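You operate a simulated robot arm through the tools that you are given. There is no shell and no other tool.

You are at the controls of a simulated robot arm. One attempt, no reset.

TASK
Gauge the blue striped fender and bring it into the green band.
Fine: pump it if soft, let air out if hard; the nozzle goes back on its stand and the plug back in.

The check looks at the end state, three seconds after you hand in, the way a careful person would. Anything else that was tipped, shoved, dropped, spilled or broken makes it a failure.

THE ROBOT
A 7-joint arm with a two-finger parallel gripper, fixed in place. Base frame: the origin is on the floor under the middle of its stand, x ahead of it, y to its left, z up. Units: m, rad, N and s.
It reaches about 1.112 m from its shoulder. Its first joint turns from -2.897 to 2.897 rad. Payload 3.43 kg.
The TCP is the grasp point between the finger pads, 0.034 m short of the fingertips. In the tool frame z runs along the fingers and y along their closing line. The gripper opens to 0.128 m. The fingers are 0.024 m wide and 0.012 m thick; the gripper's body (0.048 by 0.13 m) begins 0.096 m behind the TCP.
Orientation is told as [roll, pitch, yaw] about the base's x, y, z axes, in that order, counted from this pose: with the fingers straight down and closing along the base's y, the tool's x points along the base's -x, its y along +y and its z along -z.

THE INTERFACE
- The arm moves only by the tool nudge_tool. Its arguments are lists of equal length, an entry for each row: "xyz": the shift along the tool's x, y, z in units of 150 mm (1.0 is 150 mm), a list of three; "angular": the turn, a rotation vector about the tool's x, y, z in units of 90 degrees (1.0 is 90 degrees), a list of three; "fingers": the finger opening in m, from 0 to 0.128. In form: {"xyz": [[tx, ty, tz], ...], "angular": [[rx, ry, rz], ...], "fingers": [fingers, ...]}. A call has 1 to 20 rows; each row is the pose to reach, as a shift and turn from the pose commanded when the call began, along the tool's axes at that moment. A call with a number of a shift or a turn outside -1 to 1 is refused whole. A row lasts 0.2 s, in which the tool goes at most 0.05 m and 0.15 rad; a call with a longer step from one row to the next is refused whole, and so is a gripper value outside its range. Where a pose cannot be reached the arm comes as near as it can. A force on the tool above 50 N (or 10 N above the force at the start of the call, whichever is more), or a blocked arm, ends the call early, and 0.2 s more pass. Each finger travels about 0.153 m/s and halts on what it meets, pressing with about 33 N; the grip force reading is that of the motor and also rises with nothing between the fingers. The clock runs only during rows and for 0.2 s after the last one: add rows that repeat a pose to give the fingers time. It gives the time, the measured TCP pose, the force on the tool (base axes), the opening and the grip force at its end, in the units of the frame above (readings bear some noise), with the torque about the TCP (base axes, N m) and any sound that the robot's microphone picked up, and new pictures: "views" is both (left out), scene, wrist or none.
- Cameras (640 x 400 px; columns grow to the right, rows downward): "scene" is fixed at [0.0505, 0.4985, 1.5391]; the picture's right is [-0.25, -0.97, 0.00], its down [-0.68, 0.18, -0.71] and it looks along [0.69, -0.18, -0.70] (base axes); focal length 314 px, centre (320, 200). "wrist" rides on the gripper at [0.076, -0.011, -0.16] in the tool frame; the picture's right is [0.15, 0.99, 0.00], its down [-0.88, 0.13, -0.46] and it looks along [-0.45, 0.07, 0.89] (tool axes); focal length 234 px, centre (320, 200). There is no depth. A picture from a camera that has moved, and an enlarged one, comes with that camera's place and axes in the base frame and with its lens.
- zoom(camera, box): a new picture of the part [left, top, right, bottom] of that camera's present view, enlarged. No time passes.
- sign_off(): hands the job in; it is judged then, once.

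Places have to be worked out from the pictures, the camera data and where the tool is seen. Open the gripper and draw the arm clear of the work before you hand the job in, unless the task says otherwise.

The tools are called by a JSON object that holds its "method" and its "body". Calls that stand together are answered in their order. nudge_tool: Moves the arm, as the interface text tells. Its arguments: {"type":"object","properties":{"xyz":{"type":"array","items":{"type":"array","items":{"type":"number"}}},"angular":{"type":"array","items":{"type":"array","items":{"type":"number"}}},"fingers":{"type":"array","items":{"type":"number"}},"views":{"type":"string","enum":["both","scene","wrist","none"]}},"required":["xyz","angular","fingers"]} The other tools are called the same way: zoom (camera, box) takes an enlarged picture of a part of a camera's view; sign_off () hands the job in.

At the start:

```text
time_s: 0.0
tcp_pos: [0.6038, -0.0311, 1.1612]
tool_rot: [0.0, 0.002, -0.001]
ft_force: [0.3, -1.0, 0.0]
moment: [-0.02, 0.04, -0.01]
gripper_width: 0.1279
gripper_force: 0.1
```

scene: 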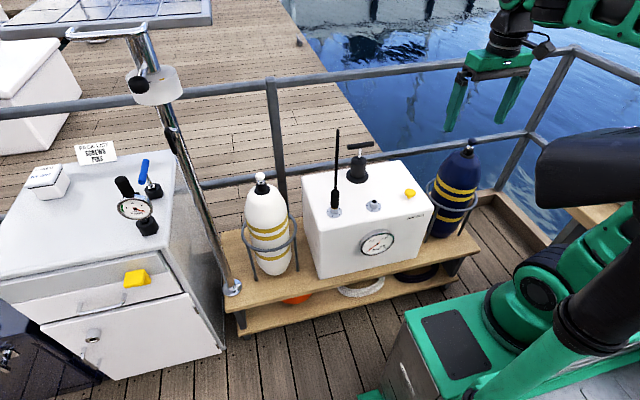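
wrist: 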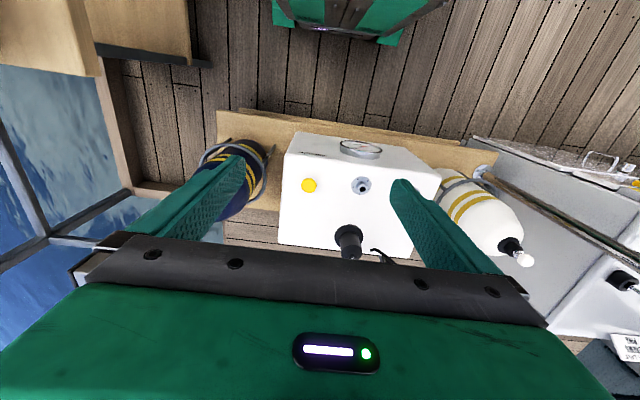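

I'll start by looking closely at the scene: the two fenders, the white pump box with its gauge, nozzle and buttons, and the notices on the locker.

{"method": "zoom", "body": {"camera": "scene", "box": [290, 120, 490, 300]}}

{"method": "zoom", "body": {"camera": "scene", "box": [0, 130, 240, 300]}}

{"method": "zoom", "body": {"camera": "wrist", "box": [180, 100, 460, 280]}}

{"method": "zoom", "body": {"camera": "scene", "box": [220, 150, 320, 290]}}

```text
2.22 times, centred on (390, 210) of scene
camera zoom: at [0.0505, 0.4985, 1.5391], right [-0.25, -0.97, 0.0], down [-0.68, 0.18, -0.71], along [0.69, -0.18, -0.7], focal length 699 px, centre (164, 178)
```

zoom: 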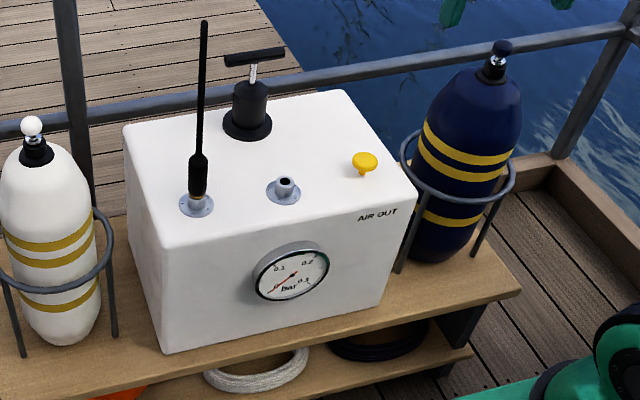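

```text
2.35 times, centred on (120, 215) of scene
camera zoom: at [0.0505, 0.4985, 1.5391], right [-0.25, -0.97, 0.0], down [-0.68, 0.18, -0.71], along [0.69, -0.18, -0.7], focal length 740 px, centre (791, 165)
```

zoom: 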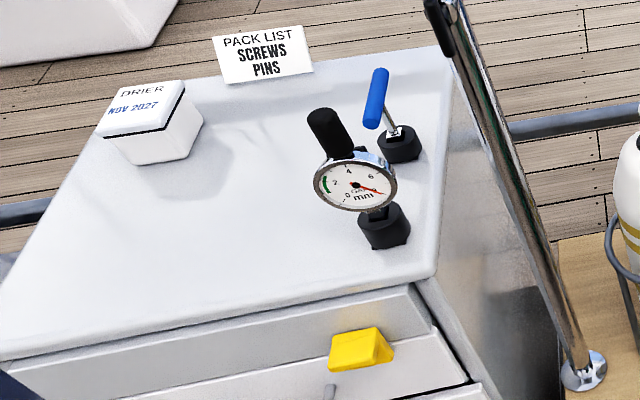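

```text
2.22 times, centred on (320, 190) of wrist
camera zoom: at [0.5279, -0.0433, 1.3202], right [-0.15, 0.99, 0.0], down [0.88, 0.13, 0.45], along [0.45, 0.07, -0.89], focal length 520 px, centre (320, 222)
```

zoom: 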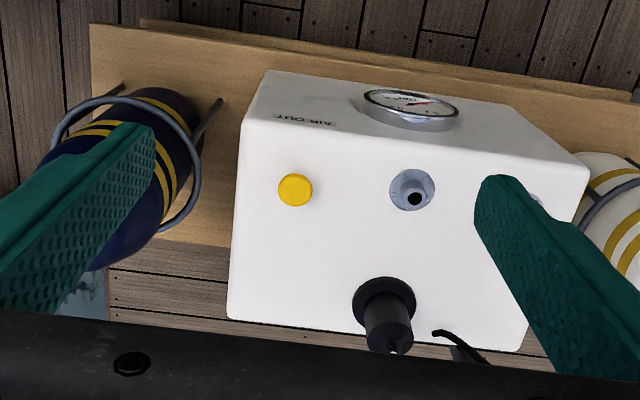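

```text
2.86 times, centred on (270, 220) of scene
camera zoom: at [0.0505, 0.4985, 1.5391], right [-0.25, -0.97, 0.0], down [-0.68, 0.18, -0.71], along [0.69, -0.18, -0.7], focal length 898 px, centre (463, 143)
```

zoom: 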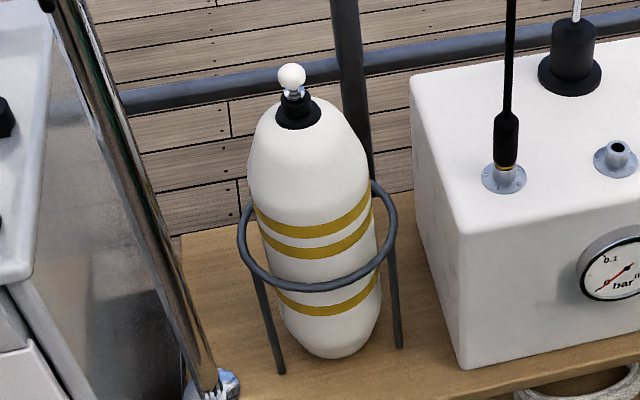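

The blue fender stands in its cage to the right of the box, with a dark plug on top. I'll zoom in on the gauge, the nozzle, the plug and the pump before moving.

{"method": "zoom", "body": {"camera": "scene", "box": [350, 220, 414, 260]}}

{"method": "zoom", "body": {"camera": "scene", "box": [420, 130, 500, 180]}}

{"method": "zoom", "body": {"camera": "scene", "box": [310, 120, 406, 220]}}

{"method": "zoom", "body": {"camera": "wrist", "box": [290, 120, 420, 200]}}

```text
10.00 times, centred on (382, 240) of scene
camera zoom: at [0.0505, 0.4985, 1.5391], right [-0.25, -0.97, 0.0], down [-0.68, 0.18, -0.71], along [0.69, -0.18, -0.7], focal length 3144 px, centre (-300, -200)
```

zoom: 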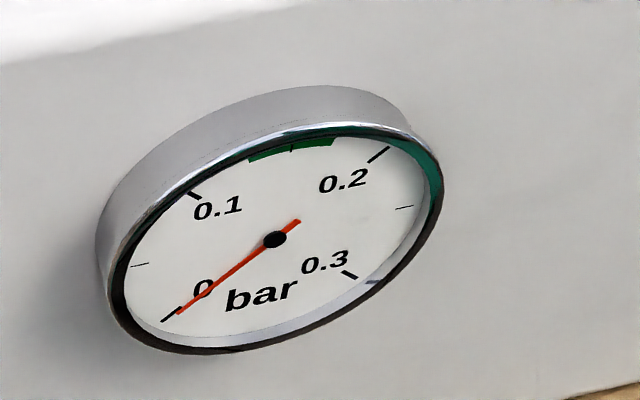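

```text
8.00 times, centred on (460, 155) of scene
camera zoom: at [0.0505, 0.4985, 1.5391], right [-0.25, -0.97, 0.0], down [-0.68, 0.18, -0.71], along [0.69, -0.18, -0.7], focal length 2515 px, centre (-800, 560)
```

zoom: 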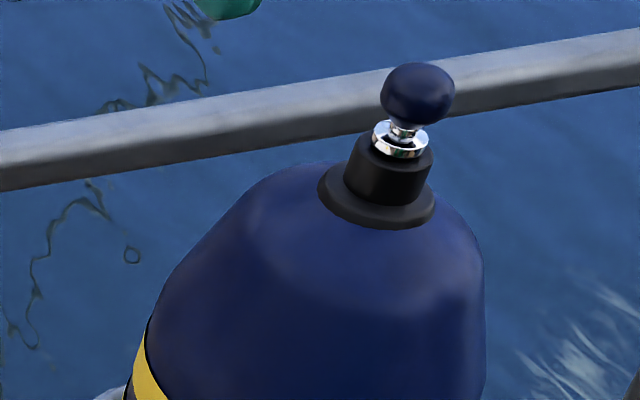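

```text
4.00 times, centred on (358, 170) of scene
camera zoom: at [0.0505, 0.4985, 1.5391], right [-0.25, -0.97, 0.0], down [-0.68, 0.18, -0.71], along [0.69, -0.18, -0.7], focal length 1258 px, centre (168, 320)
```

zoom: 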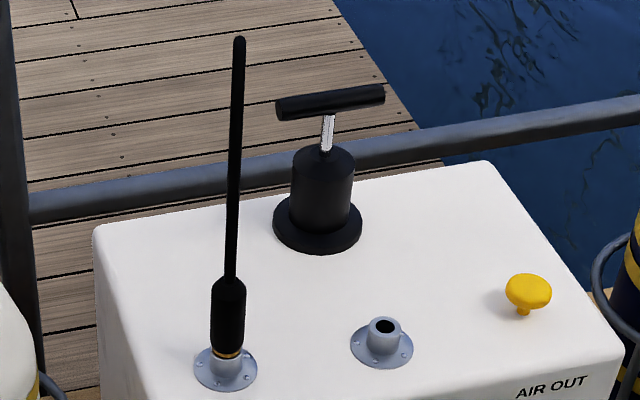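

```text
4.92 times, centred on (355, 160) of wrist
camera zoom: at [0.5279, -0.0433, 1.3202], right [-0.15, 0.99, 0.0], down [0.88, 0.13, 0.45], along [0.45, 0.07, -0.89], focal length 1153 px, centre (148, 397)
```

zoom: 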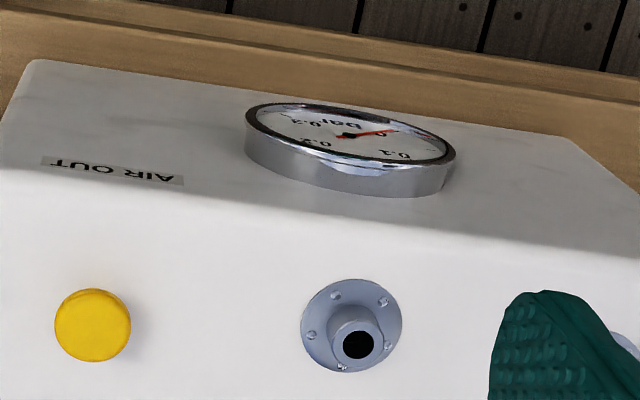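

The gauge reads 0 to 0.3 bar, with the green band around 0.14–0.17. The nozzle sits in the left socket at about (0.77, 0.26), the spare socket is near (0.77, 0.11) and the AIR OUT button near (0.78, -0.03). The blue fender's plug is roughly at (0.85, -0.29, 0.88), so I'll move over to it for a better look.

{"method": "nudge_tool", "body": {"xyz": [[-0.1, -0.24, 0], [-0.2, -0.48, 0], [-0.3, -0.72, 0], [-0.4, -0.95, 0]], "angular": [[0, 0, 0], [0, 0, 0], [0, 0, 0], [0, 0, 0]], "fingers": [0.128, 0.128, 0.128, 0.128], "views": "none"}}

{"method": "nudge_tool", "body": {"xyz": [[-0.06, -0.23, 0], [-0.12, -0.46, 0], [-0.18, -0.69, 0], [-0.24, -0.9, 0]], "angular": [[0, 0, 0], [0, 0, 0], [0, 0, 0], [0, 0, 0]], "fingers": [0.128, 0.128, 0.128, 0.128], "views": "both"}}

```text
time_s: 1.0
tcp_pos: [0.6491, -0.1736, 1.1658]
tool_rot: [0.0, -0.012, -0.002]
ft_force: [-0.7, 0.0, 0.4]
moment: [0.01, -0.03, 0.01]
gripper_width: 0.1283
gripper_force: 0.1
```

```text
time_s: 2.0
tcp_pos: [0.6856, -0.3083, 1.1688]
tool_rot: [0.001, -0.013, 0.001]
ft_force: [1.1, 0.6, 0.0]
moment: [-0.02, 0.0, 0.0]
gripper_width: 0.128
gripper_force: 0.0
camera wrist: at [0.6071, -0.3217, 1.327], right [-0.15, 0.99, 0.0], down [0.88, 0.13, 0.47], along [0.46, 0.07, -0.88], focal length 234 px, centre (320, 200)
```

scene: 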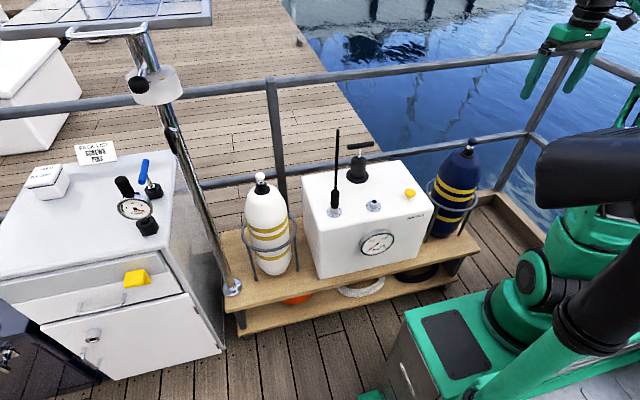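
wrist: 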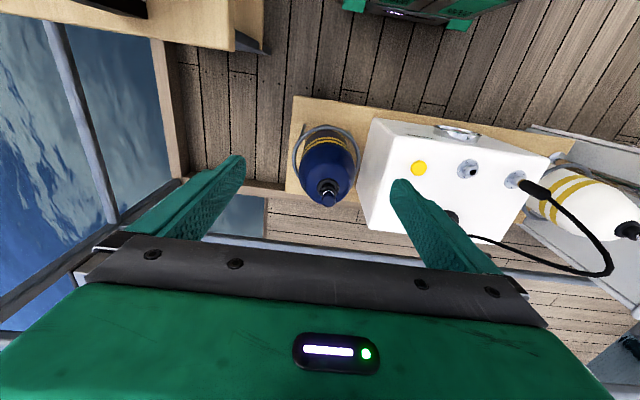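

The plug is visible between the fingers now. The nozzle also has a looping hose that runs back to the box, so I'll zoom in on the plug and the hose.

{"method": "zoom", "body": {"camera": "wrist", "box": [280, 110, 376, 220]}}

{"method": "zoom", "body": {"camera": "wrist", "box": [380, 110, 640, 290]}}

{"method": "zoom", "body": {"camera": "scene", "box": [310, 110, 410, 220]}}

```text
3.64 times, centred on (328, 165) of wrist
camera zoom: at [0.6071, -0.3217, 1.327], right [-0.15, 0.99, 0.0], down [0.88, 0.13, 0.47], along [0.46, 0.07, -0.88], focal length 852 px, centre (291, 327)
```

zoom: 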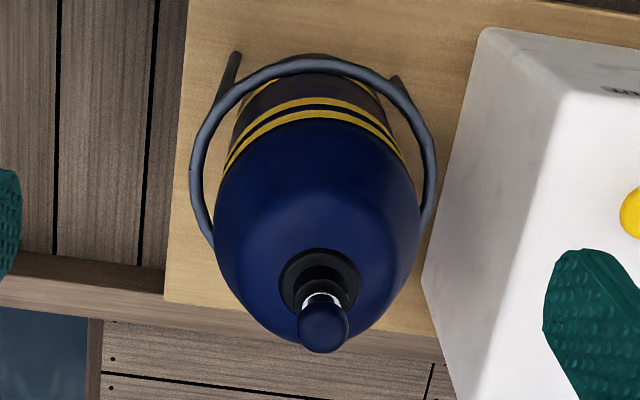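

```text
2.22 times, centred on (510, 200) of wrist
camera zoom: at [0.6071, -0.3217, 1.327], right [-0.15, 0.99, 0.0], down [0.88, 0.13, 0.47], along [0.46, 0.07, -0.88], focal length 520 px, centre (-102, 200)
```

zoom: 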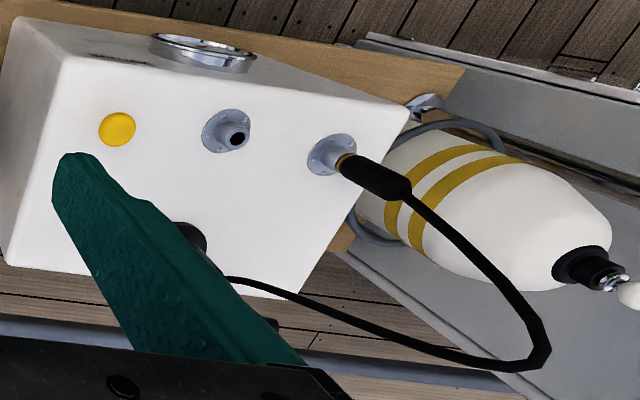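

```text
3.64 times, centred on (360, 165) of scene
camera zoom: at [0.0505, 0.4985, 1.5391], right [-0.25, -0.97, 0.0], down [-0.68, 0.18, -0.71], along [0.69, -0.18, -0.7], focal length 1143 px, centre (174, 327)
```

zoom: 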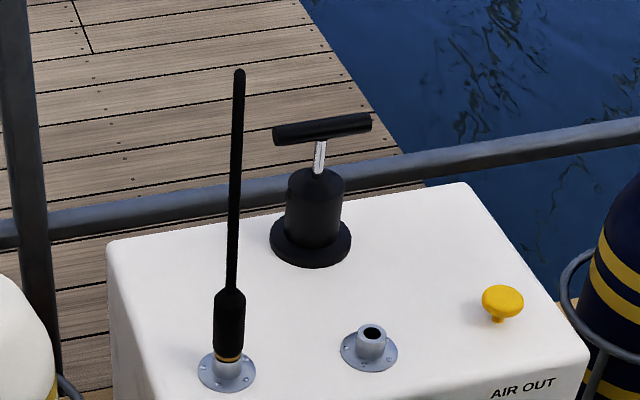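

I've triangulated the plug ball to about (0.831, -0.269, 0.896). The measured pose lags the command a little, so I'll hold still for one row to check whether the arm has settled.

{"method": "nudge_tool", "body": {"xyz": [[0, 0, 0], [0, 0, 0]], "angular": [[0, 0, 0], [0, 0, 0]], "fingers": [0.128, 0.128], "views": "none"}}

```text
time_s: 2.6
tcp_pos: [0.6859, -0.3096, 1.1688]
tool_rot: [-0.001, -0.012, 0.0]
ft_force: [-0.4, -0.3, -0.2]
moment: [0.01, 0.01, -0.01]
gripper_width: 0.1277
gripper_force: 0.0
```

The arm settles about 14 mm short in x, so it is probably near its reach limit this high up. I'll come down and forward above the plug, staying well clear of it, and look again.

{"method": "nudge_tool", "body": {"xyz": [[-0.133, 0.052, 0.2], [-0.267, 0.104, 0.4], [-0.4, 0.156, 0.6], [-0.533, 0.208, 0.8], [-0.667, 0.26, 0.95], [-0.667, 0.26, 0.95]], "angular": [[0, 0, 0], [0, 0, 0], [0, 0, 0], [0, 0, 0], [0, 0, 0], [0, 0, 0]], "fingers": [0.128, 0.128, 0.128, 0.128, 0.128, 0.128], "views": "both"}}

```text
time_s: 4.0
tcp_pos: [0.7845, -0.2683, 1.0272]
tool_rot: [0.001, -0.014, 0.0]
ft_force: [-0.1, 0.6, 0.6]
moment: [-0.03, -0.01, 0.0]
gripper_width: 0.128
gripper_force: 0.1
camera wrist: at [0.7076, -0.2806, 1.1862], right [-0.15, 0.99, 0.0], down [0.88, 0.13, 0.47], along [0.46, 0.07, -0.88], focal length 234 px, centre (320, 200)
```

scene: 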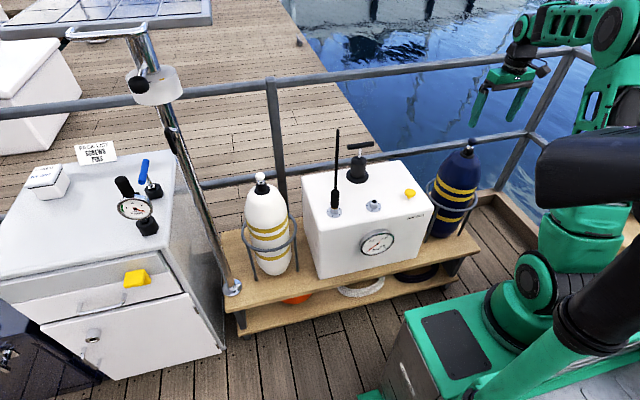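
wrist: 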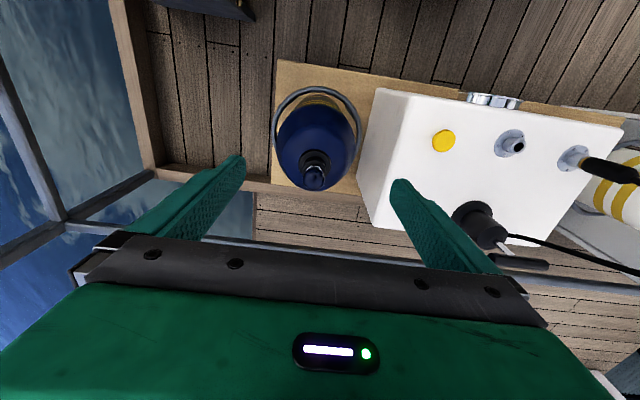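

Relative moves are tracking accurately now. I'll zoom in on the plug from this closer position.

{"method": "zoom", "body": {"camera": "wrist", "box": [270, 120, 366, 200]}}

{"method": "zoom", "body": {"camera": "wrist", "box": [400, 80, 640, 280]}}

```text
5.00 times, centred on (318, 160) of wrist
camera zoom: at [0.7076, -0.2806, 1.1862], right [-0.15, 0.99, 0.0], down [0.88, 0.13, 0.47], along [0.46, 0.07, -0.88], focal length 1171 px, centre (330, 400)
```

zoom: 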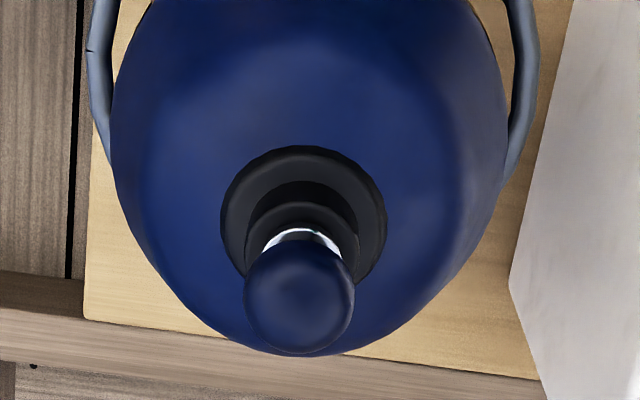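

```text
2.00 times, centred on (520, 180) of wrist
camera zoom: at [0.7076, -0.2806, 1.1862], right [-0.15, 0.99, 0.0], down [0.88, 0.13, 0.47], along [0.46, 0.07, -0.88], focal length 468 px, centre (-80, 240)
```

zoom: 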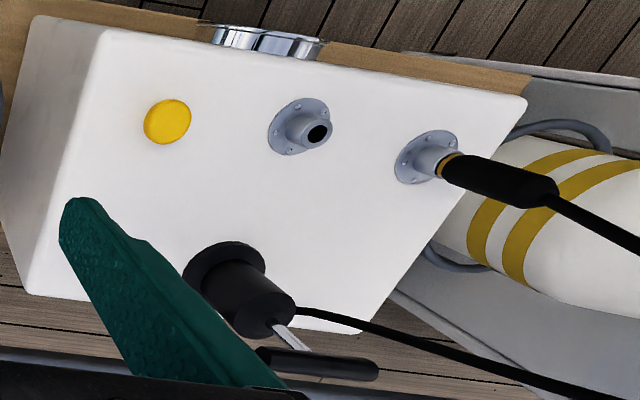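

The ball centre is at about (0.831, -0.270, 0.895) and it's roughly 30 mm across. I'll line up above it, straighten the tool, and come most of the way down with the fingers at 80 mm.

{"method": "nudge_tool", "body": {"xyz": [[-0.15, -0.006, 0.0], [-0.299, -0.011, 0.1], [-0.299, -0.011, 0.3], [-0.299, -0.011, 0.45], [-0.299, -0.011, 0.45]], "angular": [[0, 0.004, 0], [0, 0.009, 0], [0, 0.009, 0], [0, 0.009, 0], [0, 0.009, 0]], "fingers": [0.1, 0.08, 0.08, 0.08, 0.08], "views": "both"}}

```text
time_s: 5.2
tcp_pos: [0.8329, -0.2711, 0.961]
tool_rot: [0.0, 0.003, 0.0]
ft_force: [-0.2, 0.5, -0.5]
moment: [-0.01, -0.01, -0.02]
gripper_width: 0.0801
gripper_force: 0.0
camera wrist: at [0.7572, -0.2828, 1.1211], right [-0.15, 0.99, 0.0], down [0.88, 0.13, 0.45], along [0.45, 0.07, -0.89], focal length 234 px, centre (320, 200)
```

scene: 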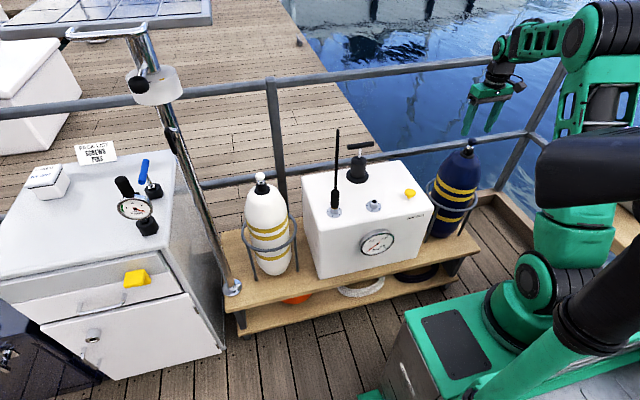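
wrist: 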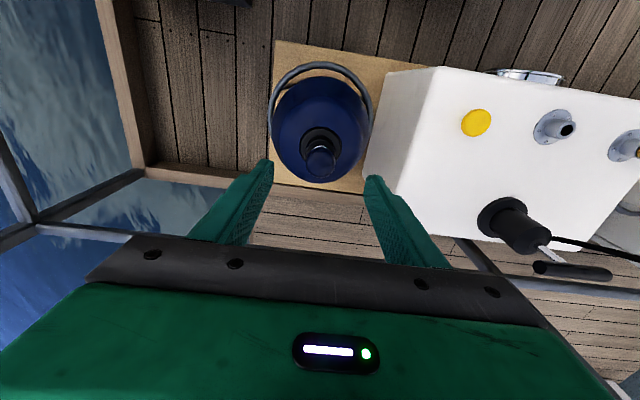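

{"method": "zoom", "body": {"camera": "wrist", "box": [272, 110, 368, 190]}}

{"method": "zoom", "body": {"camera": "scene", "box": [430, 80, 520, 170]}}

```text
5.00 times, centred on (320, 150) of wrist
camera zoom: at [0.7572, -0.2828, 1.1211], right [-0.15, 0.99, 0.0], down [0.88, 0.13, 0.45], along [0.45, 0.07, -0.89], focal length 1171 px, centre (320, 450)
```

zoom: 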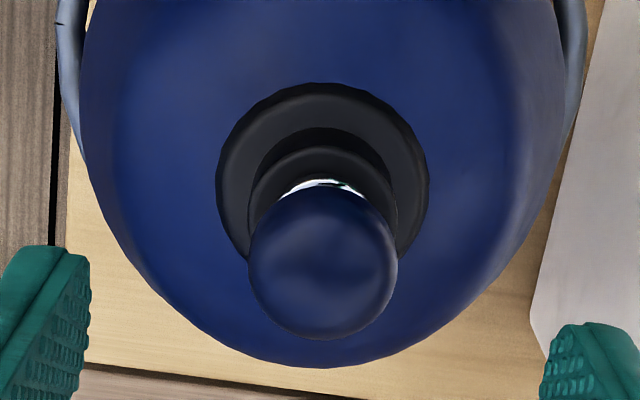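

```text
4.44 times, centred on (475, 125) of scene
camera zoom: at [0.0505, 0.4985, 1.5391], right [-0.25, -0.97, 0.0], down [-0.68, 0.18, -0.71], along [0.69, -0.18, -0.7], focal length 1397 px, centre (-369, 533)
```

zoom: 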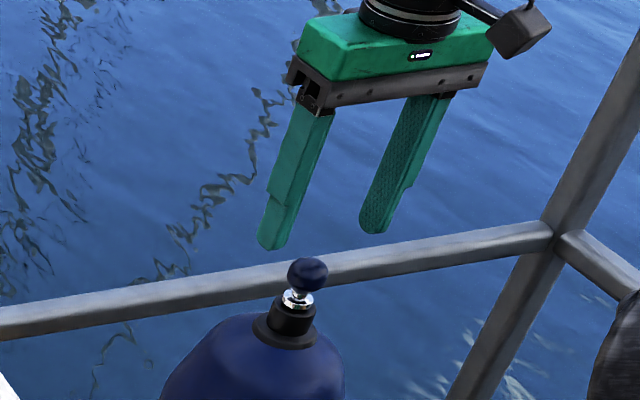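

The alignment is good, within about 2 mm. The collar top is near z 0.866, so I'll put the TCP at z≈0.910, which leaves the tips about 10 mm clear, and close on the ball.

{"method": "nudge_tool", "body": {"xyz": [[0.013, 0, 0.17], [0.013, 0, 0.34], [0.013, 0, 0.34], [0.013, 0, 0.34], [0.013, 0, 0.34], [0.013, 0, 0.34]], "angular": [[0, 0, 0], [0, 0, 0], [0, 0, 0], [0, 0, 0], [0, 0, 0], [0, 0, 0]], "fingers": [0.07, 0.06, 0.05, 0.025, 0.02, 0.02], "views": "both"}}

```text
time_s: 6.6
tcp_pos: [0.8306, -0.2713, 0.9085]
tool_rot: [-0.001, 0.002, -0.002]
ft_force: [-0.6, -0.4, -0.8]
moment: [-0.01, -0.01, 0.02]
gripper_width: 0.0282
gripper_force: 33.2
camera wrist: at [0.7547, -0.2834, 1.0689], right [-0.15, 0.99, 0.0], down [0.88, 0.13, 0.45], along [0.45, 0.07, -0.89], focal length 234 px, centre (320, 200)
```

scene: 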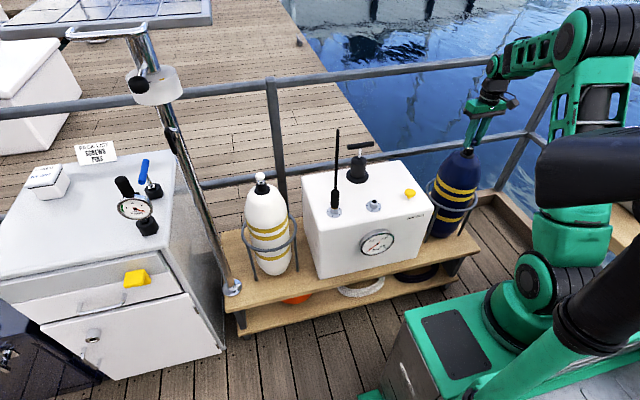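
wrist: 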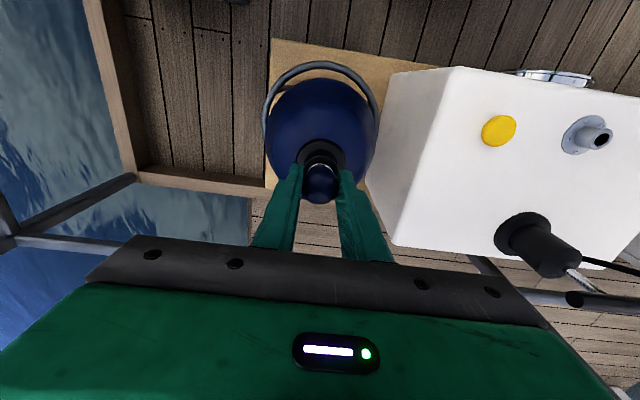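

The gripper has closed on the plug (28 mm, 33 N). I'll pull up slowly in small steps and watch the force.

{"method": "nudge_tool", "body": {"xyz": [[0, 0, -0.04], [0, 0, -0.08], [0, 0, -0.13], [0, 0, -0.2]], "angular": [[0, 0, 0], [0, 0, 0], [0, 0, 0], [0, 0, 0]], "fingers": [0.02, 0.02, 0.02, 0.02], "views": "both"}}

```text
time_s: 7.6
tcp_pos: [0.831, -0.2708, 0.94]
tool_rot: [0.0, 0.005, 0.0]
ft_force: [0.8, 0.4, -0.1]
moment: [0.02, -0.02, -0.02]
gripper_width: 0.0278
gripper_force: 33.3
camera wrist: at [0.7555, -0.2837, 1.1001], right [-0.15, 0.99, 0.0], down [0.88, 0.13, 0.45], along [0.45, 0.07, -0.89], focal length 234 px, centre (320, 200)
```

scene: 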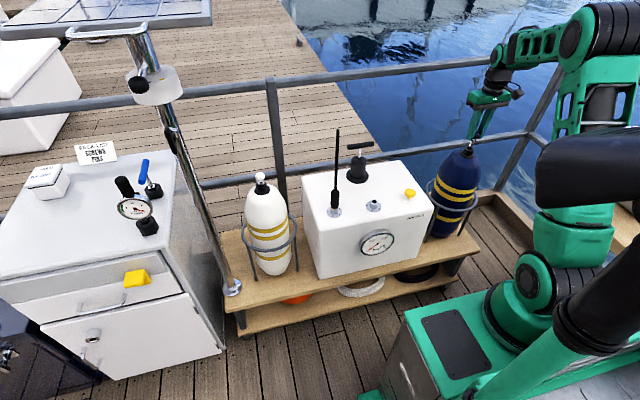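
wrist: 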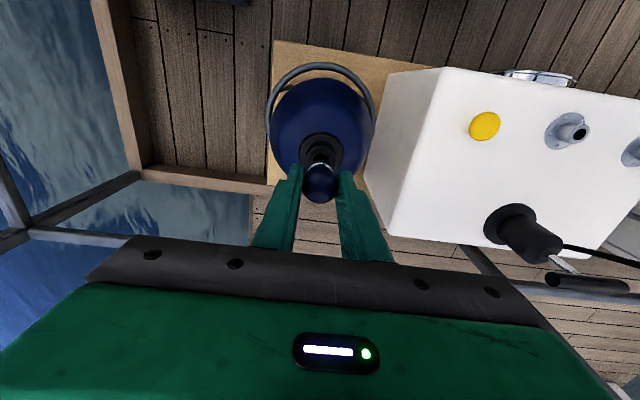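

{"method": "zoom", "body": {"camera": "scene", "box": [440, 80, 520, 170]}}

{"method": "zoom", "body": {"camera": "wrist", "box": [260, 110, 380, 210]}}

```text
4.44 times, centred on (480, 125) of scene
camera zoom: at [0.0505, 0.4985, 1.5391], right [-0.25, -0.97, 0.0], down [-0.68, 0.18, -0.71], along [0.69, -0.18, -0.7], focal length 1397 px, centre (-391, 533)
```

zoom: 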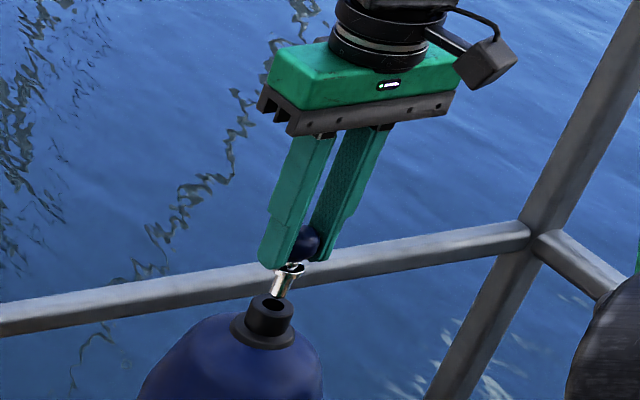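

```text
4.00 times, centred on (320, 160) of wrist
camera zoom: at [0.7555, -0.2837, 1.1001], right [-0.15, 0.99, 0.0], down [0.88, 0.13, 0.45], along [0.45, 0.07, -0.89], focal length 937 px, centre (320, 360)
```

zoom: 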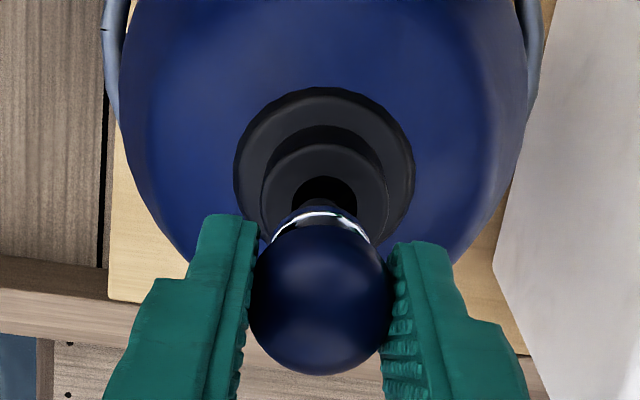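

The plug is out: its tapered pin and the open valve hole are both visible. The grasp pose to remember for putting it back is TCP (0.8306, -0.2713, 0.9085). Next I'll lift clear and carry it over to the empty socket on the box.

{"method": "nudge_tool", "body": {"xyz": [[0, 0, -0.2], [0, 0, -0.4], [0.05, 0.3, -0.4], [0.1, 0.6, -0.4], [0.15, 0.9, -0.4]], "angular": [[0, 0, 0], [0, 0, 0], [0, 0, 0], [0, 0, 0], [0, 0, 0]], "fingers": [0.02, 0.02, 0.02, 0.02, 0.02], "views": "none"}}

{"method": "nudge_tool", "body": {"xyz": [[0.05, 0.3, 0], [0.1, 0.6, 0], [0.15, 0.9, 0]], "angular": [[0, 0, 0], [0, 0, 0], [0, 0, 0]], "fingers": [0.02, 0.02, 0.02], "views": "none"}}

{"method": "nudge_tool", "body": {"xyz": [[0.06, 0.25, 0], [0.12, 0.5, 0], [0.12, 0.6, 0], [0.12, 0.6, 0]], "angular": [[0, 0, 0], [0, 0, 0], [0, 0, 0], [0, 0, 0]], "fingers": [0.02, 0.02, 0.02, 0.02], "views": "both"}}

```text
time_s: 8.8
tcp_pos: [0.808, -0.1391, 1.0001]
tool_rot: [0.002, 0.002, -0.002]
ft_force: [0.0, -1.4, -0.9]
moment: [0.01, 0.04, -0.03]
gripper_width: 0.0278
gripper_force: 33.0
```

```text
time_s: 9.6
tcp_pos: [0.7876, -0.0058, 1.0011]
tool_rot: [0.001, 0.001, -0.002]
ft_force: [-0.2, 0.6, 0.1]
moment: [0.05, 0.03, -0.01]
gripper_width: 0.028
gripper_force: 32.9
```

```text
time_s: 10.6
tcp_pos: [0.7681, 0.0885, 1.0015]
tool_rot: [0.0, 0.003, -0.002]
ft_force: [-0.1, 0.1, 0.3]
moment: [-0.01, -0.02, -0.03]
gripper_width: 0.028
gripper_force: 33.5
camera wrist: at [0.693, 0.0759, 1.1616], right [-0.15, 0.99, 0.0], down [0.88, 0.13, 0.45], along [0.45, 0.07, -0.89], focal length 234 px, centre (320, 200)
```

scene: 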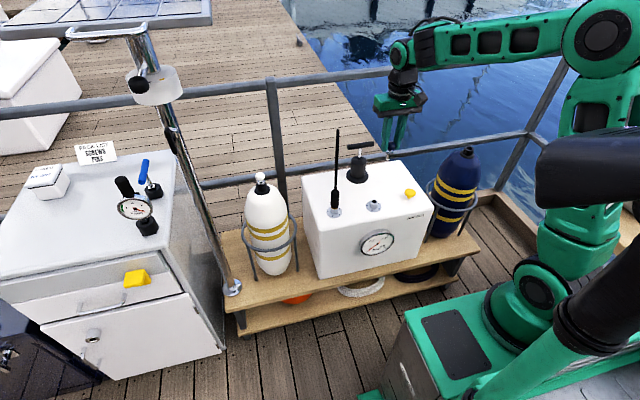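
wrist: 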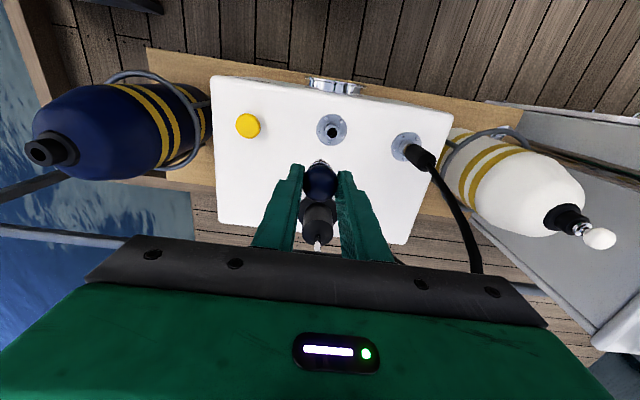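

{"method": "zoom", "body": {"camera": "wrist", "box": [280, 100, 376, 210]}}

{"method": "zoom", "body": {"camera": "wrist", "box": [200, 60, 520, 270]}}

{"method": "zoom", "body": {"camera": "scene", "box": [330, 60, 430, 220]}}

```text
3.64 times, centred on (328, 155) of wrist
camera zoom: at [0.693, 0.0759, 1.1616], right [-0.15, 0.99, 0.0], down [0.88, 0.13, 0.45], along [0.45, 0.07, -0.89], focal length 852 px, centre (291, 364)
```

zoom: 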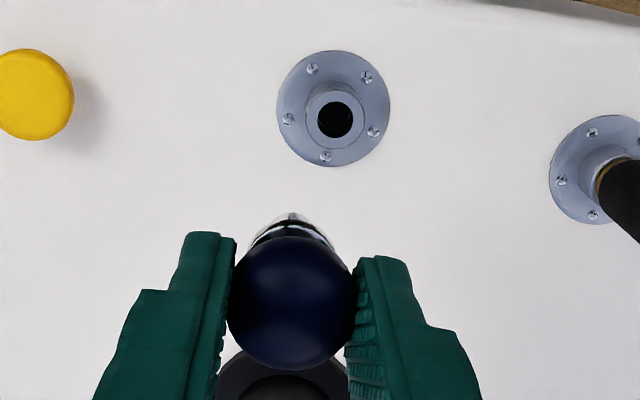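

```text
1.90 times, centred on (360, 165) of wrist
camera zoom: at [0.693, 0.0759, 1.1616], right [-0.15, 0.99, 0.0], down [0.88, 0.13, 0.45], along [0.45, 0.07, -0.89], focal length 446 px, centre (244, 267)
```

zoom: 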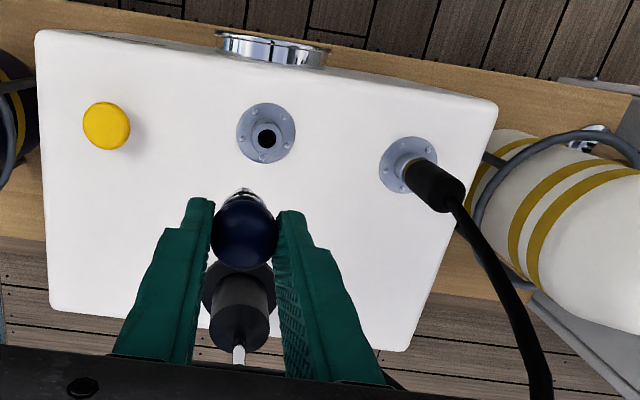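

```text
2.50 times, centred on (380, 140) of scene
camera zoom: at [0.0505, 0.4985, 1.5391], right [-0.25, -0.97, 0.0], down [-0.68, 0.18, -0.71], along [0.69, -0.18, -0.7], focal length 786 px, centre (170, 350)
```

zoom: 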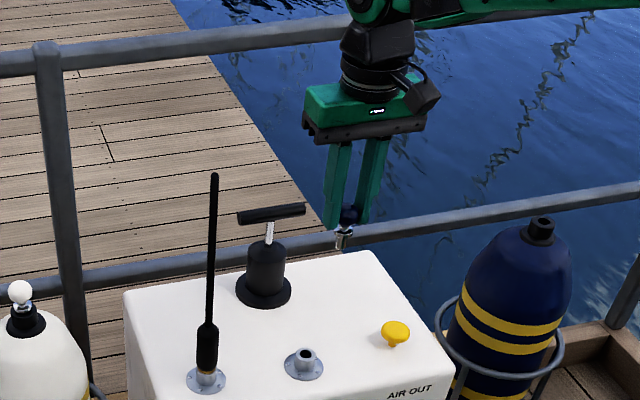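

The empty socket's hole works out to about (0.771, 0.110, 0.745). I'll shift over it and descend until the pin tip is about 45 mm above it, then recheck the alignment.

{"method": "nudge_tool", "body": {"xyz": [[-0.02, 0.143, 0.0], [-0.02, 0.143, 0.3], [-0.02, 0.143, 0.6], [-0.02, 0.143, 0.9], [-0.02, 0.143, 0.933], [-0.02, 0.143, 0.933]], "angular": [[0, 0, 0], [0, 0, 0], [0, 0, 0], [0, 0, 0], [0, 0, 0], [0, 0, 0]], "fingers": [0.02, 0.02, 0.02, 0.02, 0.02, 0.02], "views": "both"}}

{"method": "zoom", "body": {"camera": "wrist", "box": [270, 100, 366, 210]}}

{"method": "zoom", "body": {"camera": "scene", "box": [330, 130, 410, 220]}}

```text
time_s: 12.0
tcp_pos: [0.7697, 0.1111, 0.8592]
tool_rot: [0.0, -0.001, -0.001]
ft_force: [-0.2, -0.1, -0.7]
moment: [0.0, 0.02, 0.03]
gripper_width: 0.0279
gripper_force: 32.4
camera wrist: at [0.6947, 0.0983, 1.0187], right [-0.15, 0.99, 0.0], down [0.88, 0.13, 0.45], along [0.45, 0.07, -0.89], focal length 234 px, centre (320, 200)
```

scene: 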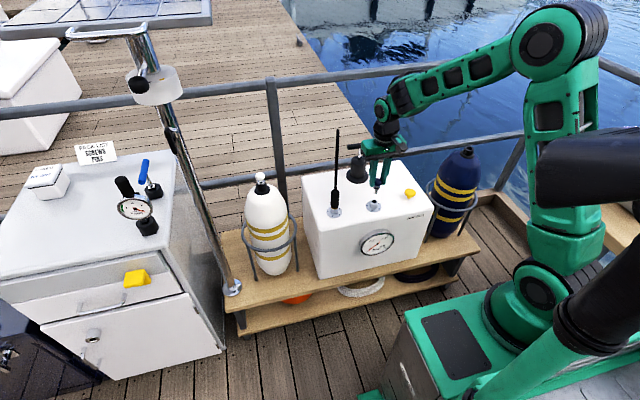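
wrist: 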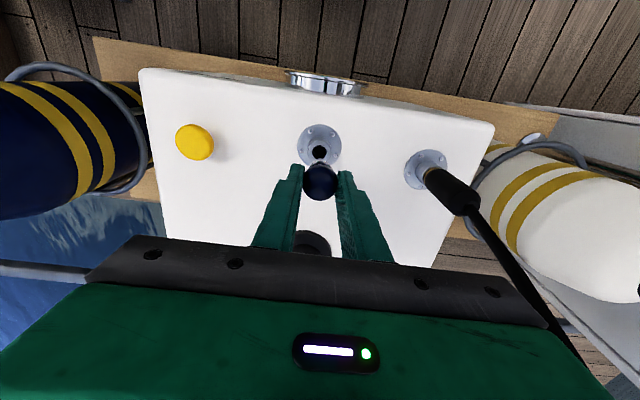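

```text
3.64 times, centred on (318, 155) of wrist
camera zoom: at [0.6947, 0.0983, 1.0187], right [-0.15, 0.99, 0.0], down [0.88, 0.13, 0.45], along [0.45, 0.07, -0.89], focal length 852 px, centre (327, 364)
```

zoom: 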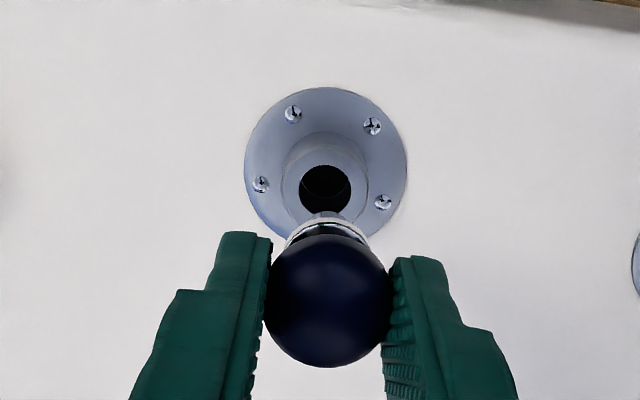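

```text
4.44 times, centred on (370, 175) of scene
camera zoom: at [0.0505, 0.4985, 1.5391], right [-0.25, -0.97, 0.0], down [-0.68, 0.18, -0.71], along [0.69, -0.18, -0.7], focal length 1397 px, centre (98, 311)
```

zoom: 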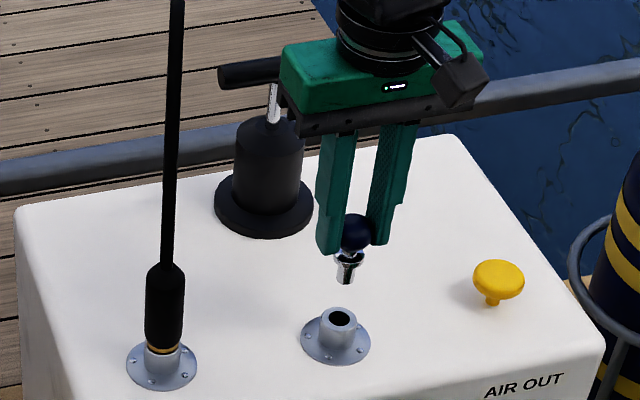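

The pin tip is about 40 mm above the hole, and both cameras agree the alignment is within 1–2 mm. I'll lower it into the socket and watch the force.

{"method": "nudge_tool", "body": {"xyz": [[0, -0.004, 0.13], [0, -0.004, 0.26], [0, -0.004, 0.32], [0, -0.004, 0.36], [0, -0.004, 0.39]], "angular": [[0, 0, 0], [0, 0, 0], [0, 0, 0], [0, 0, 0], [0, 0, 0]], "fingers": [0.02, 0.02, 0.02, 0.02, 0.02], "views": "both"}}

{"method": "zoom", "body": {"camera": "scene", "box": [340, 150, 400, 220]}}

{"method": "zoom", "body": {"camera": "wrist", "box": [270, 120, 366, 210]}}

```text
time_s: 13.2
tcp_pos: [0.7718, 0.1097, 0.8004]
tool_rot: [-0.002, 0.004, 0.0]
ft_force: [0.9, 0.7, -0.4]
moment: [-0.04, 0.02, 0.01]
gripper_width: 0.0281
gripper_force: 32.8
camera wrist: at [0.6952, 0.0972, 0.9608], right [-0.15, 0.99, 0.0], down [0.88, 0.13, 0.45], along [0.45, 0.07, -0.89], focal length 234 px, centre (320, 200)
```

scene: 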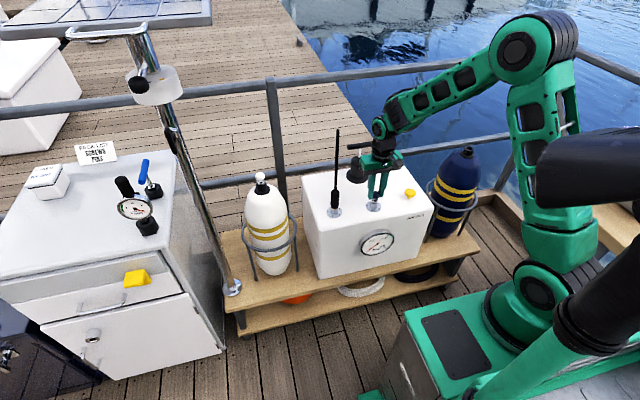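
wrist: 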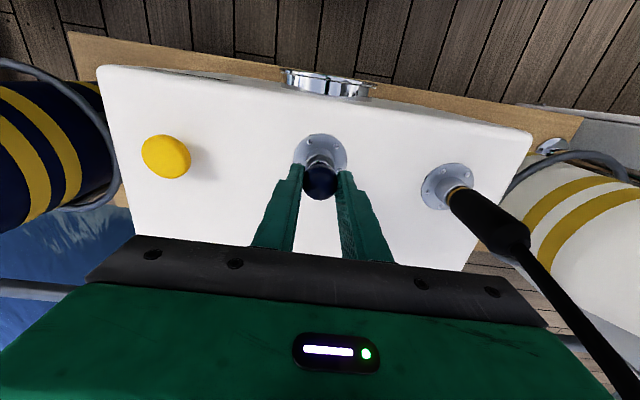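

```text
5.71 times, centred on (370, 185) of scene
camera zoom: at [0.0505, 0.4985, 1.5391], right [-0.25, -0.97, 0.0], down [-0.68, 0.18, -0.71], along [0.69, -0.18, -0.7], focal length 1797 px, centre (34, 286)
```

zoom: 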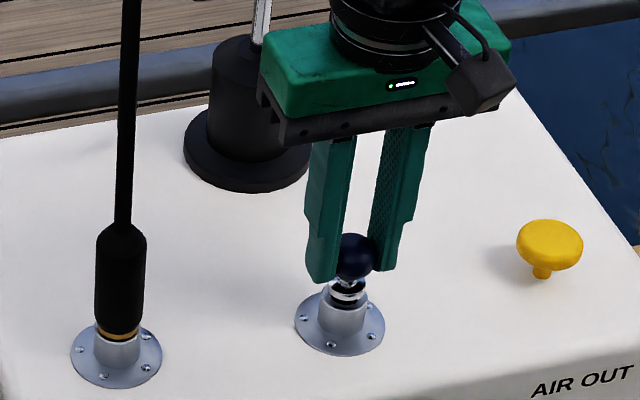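

```text
4.44 times, centred on (318, 165) of wrist
camera zoom: at [0.6952, 0.0972, 0.9608], right [-0.15, 0.99, 0.0], down [0.88, 0.13, 0.45], along [0.45, 0.07, -0.89], focal length 1041 px, centre (329, 356)
```

zoom: 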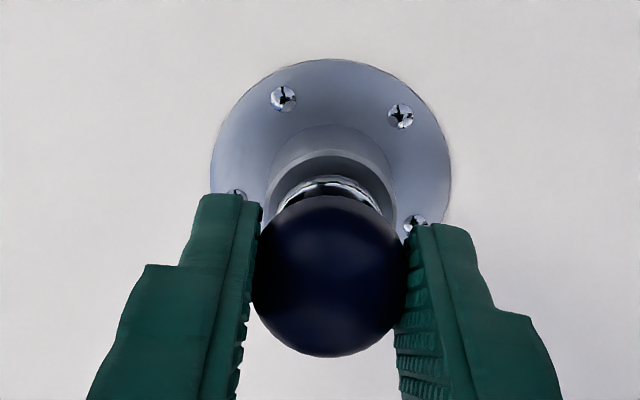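

The pin has entered the socket with no significant force, and the flange is only a few mm above the rim. I'll go down in small steps until it seats.

{"method": "nudge_tool", "body": {"xyz": [[0, 0, 0.02], [0, 0, 0.04], [0, 0, 0.055], [0, 0, 0.07]], "angular": [[0, 0, 0], [0, 0, 0], [0, 0, 0], [0, 0, 0]], "fingers": [0.02, 0.02, 0.02, 0.02], "views": "both"}}

{"method": "zoom", "body": {"camera": "scene", "box": [340, 150, 400, 220]}}

```text
time_s: 14.2
tcp_pos: [0.7727, 0.1084, 0.7915]
tool_rot: [0.001, 0.001, -0.002]
ft_force: [1.5, -4.6, 19.5]
moment: [-0.28, -0.15, 0.03]
gripper_width: 0.028
gripper_force: 32.4
camera wrist: at [0.6953, 0.0969, 0.9515], right [-0.14, 0.99, 0.0], down [0.88, 0.13, 0.46], along [0.45, 0.07, -0.89], focal length 234 px, centre (320, 200)
```

scene: 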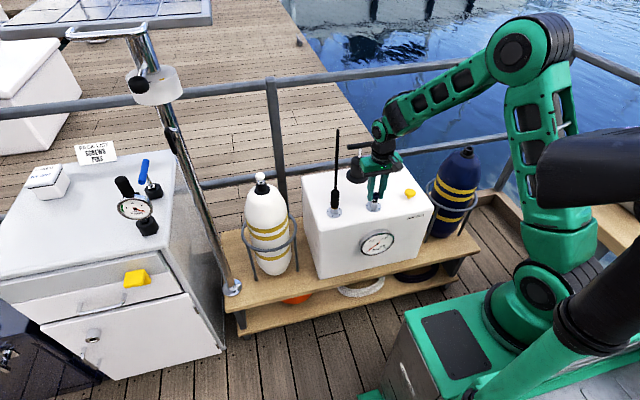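
wrist: 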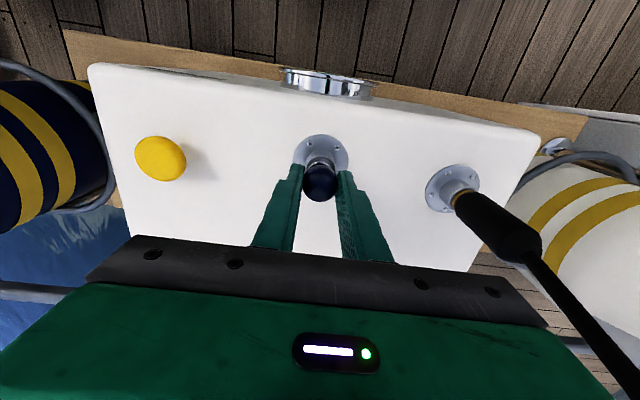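

```text
5.71 times, centred on (370, 185) of scene
camera zoom: at [0.0505, 0.4985, 1.5391], right [-0.25, -0.97, 0.0], down [-0.68, 0.18, -0.71], along [0.69, -0.18, -0.7], focal length 1797 px, centre (34, 286)
```

zoom: 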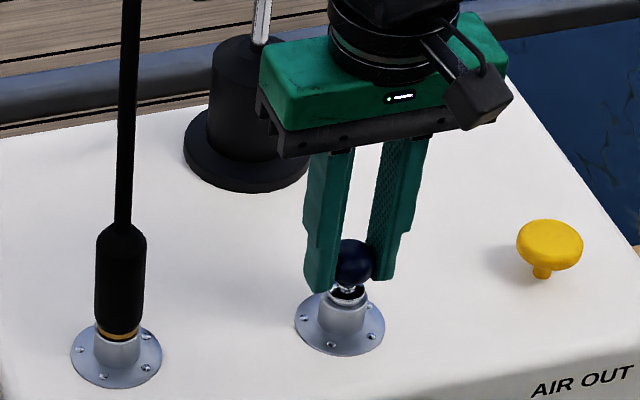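

It's seated: about 19 N upward at z 0.7915 with the flange on the rim. I'll release it and rise straight up.

{"method": "nudge_tool", "body": {"xyz": [[0, 0, -0.01], [0, 0, -0.01], [0, 0, -0.01], [0, 0, -0.15], [0, 0, -0.45], [0, 0, -0.75]], "angular": [[0, 0, 0], [0, 0, 0], [0, 0, 0], [0, 0, 0], [0, 0, 0], [0, 0, 0]], "fingers": [0.04, 0.07, 0.08, 0.08, 0.08, 0.08], "views": "both"}}

{"method": "zoom", "body": {"camera": "scene", "box": [320, 120, 420, 220]}}

{"method": "zoom", "body": {"camera": "wrist", "box": [270, 60, 500, 240]}}

```text
time_s: 15.6
tcp_pos: [0.7706, 0.1078, 0.9049]
tool_rot: [0.001, 0.002, -0.001]
ft_force: [0.1, -0.7, -0.8]
moment: [0.01, 0.04, 0.0]
gripper_width: 0.0802
gripper_force: 0.1
camera wrist: at [0.6959, 0.0959, 1.0646], right [-0.15, 0.99, 0.0], down [0.88, 0.13, 0.45], along [0.45, 0.07, -0.89], focal length 234 px, centre (320, 200)
```

scene: 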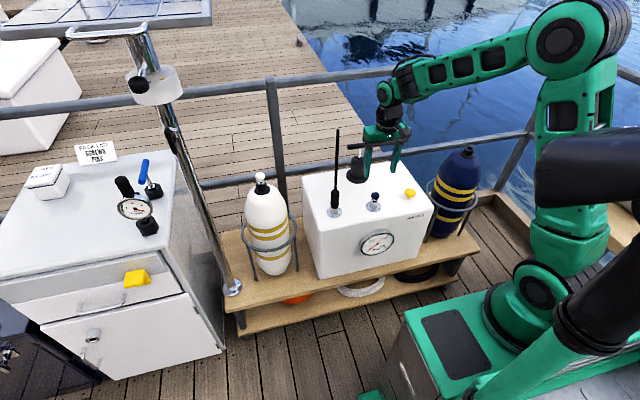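
wrist: 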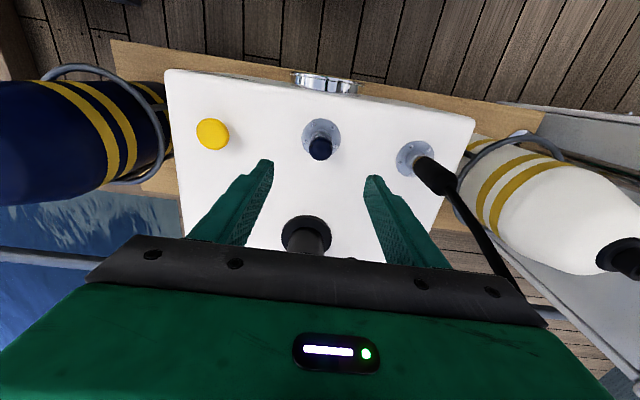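

```text
4.00 times, centred on (370, 170) of scene
camera zoom: at [0.0505, 0.4985, 1.5391], right [-0.25, -0.97, 0.0], down [-0.68, 0.18, -0.71], along [0.69, -0.18, -0.7], focal length 1258 px, centre (120, 320)
```

zoom: 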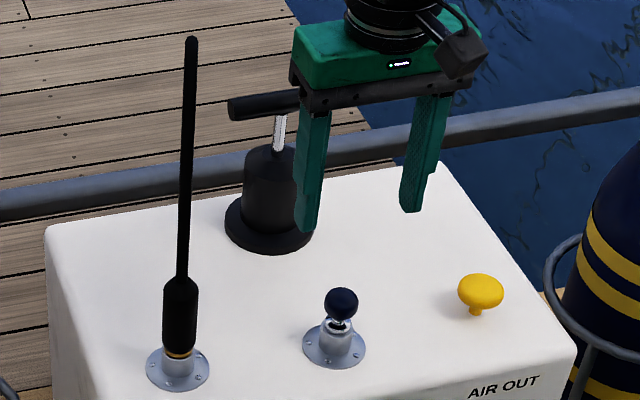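

```text
2.22 times, centred on (385, 150) of wrist
camera zoom: at [0.6959, 0.0959, 1.0646], right [-0.15, 0.99, 0.0], down [0.88, 0.13, 0.45], along [0.45, 0.07, -0.89], focal length 520 px, centre (176, 311)
```

zoom: 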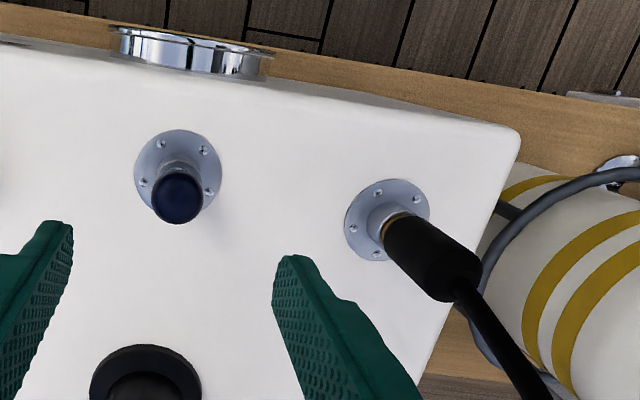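

The plug is parked upright in the spare socket. The nozzle is near (0.775, 0.255) with its hose rising from the top, so I'll take it with the fingers tilted 45° forward and keep the palm off the hose. First I'll back off and tilt.

{"method": "nudge_tool", "body": {"xyz": [[0.122, 0.163, -0.028], [0.244, 0.327, -0.056], [0.367, 0.49, -0.084], [0.489, 0.653, -0.112], [0.611, 0.817, -0.14], [0.733, 0.98, -0.167], [0.733, 0.98, -0.167]], "angular": [[0, -0.0833, 0], [0, -0.1667, 0], [0, -0.25, 0], [0, -0.3333, 0], [0, -0.4167, 0], [0, -0.5, 0], [0, -0.5, 0]], "fingers": [0.08, 0.08, 0.08, 0.08, 0.08, 0.08, 0.08], "views": "both"}}

```text
time_s: 17.2
tcp_pos: [0.6602, 0.2551, 0.9291]
tool_rot: [0.001, -0.786, -0.001]
ft_force: [0.0, 0.1, 0.0]
moment: [0.03, 0.02, -0.01]
gripper_width: 0.08
gripper_force: 0.1
camera wrist: at [0.4948, 0.2439, 0.9885], right [-0.1, 0.99, -0.1], down [0.3, 0.13, 0.94], along [0.95, 0.07, -0.31], focal length 234 px, centre (320, 200)
```

scene: 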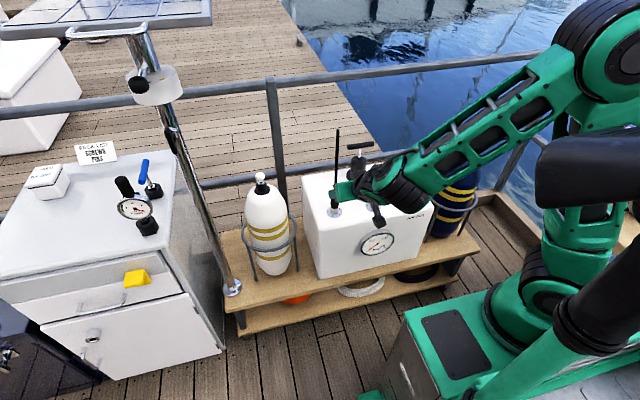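
wrist: 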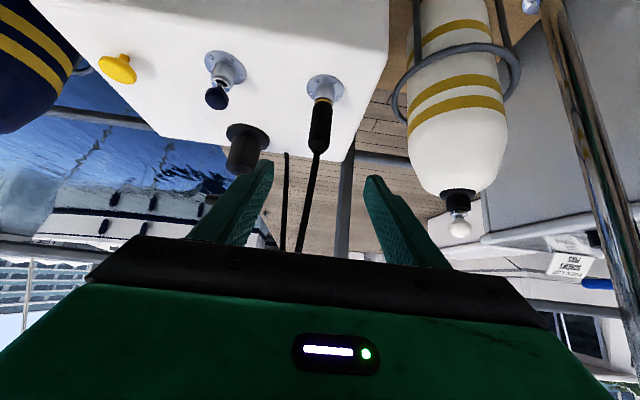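

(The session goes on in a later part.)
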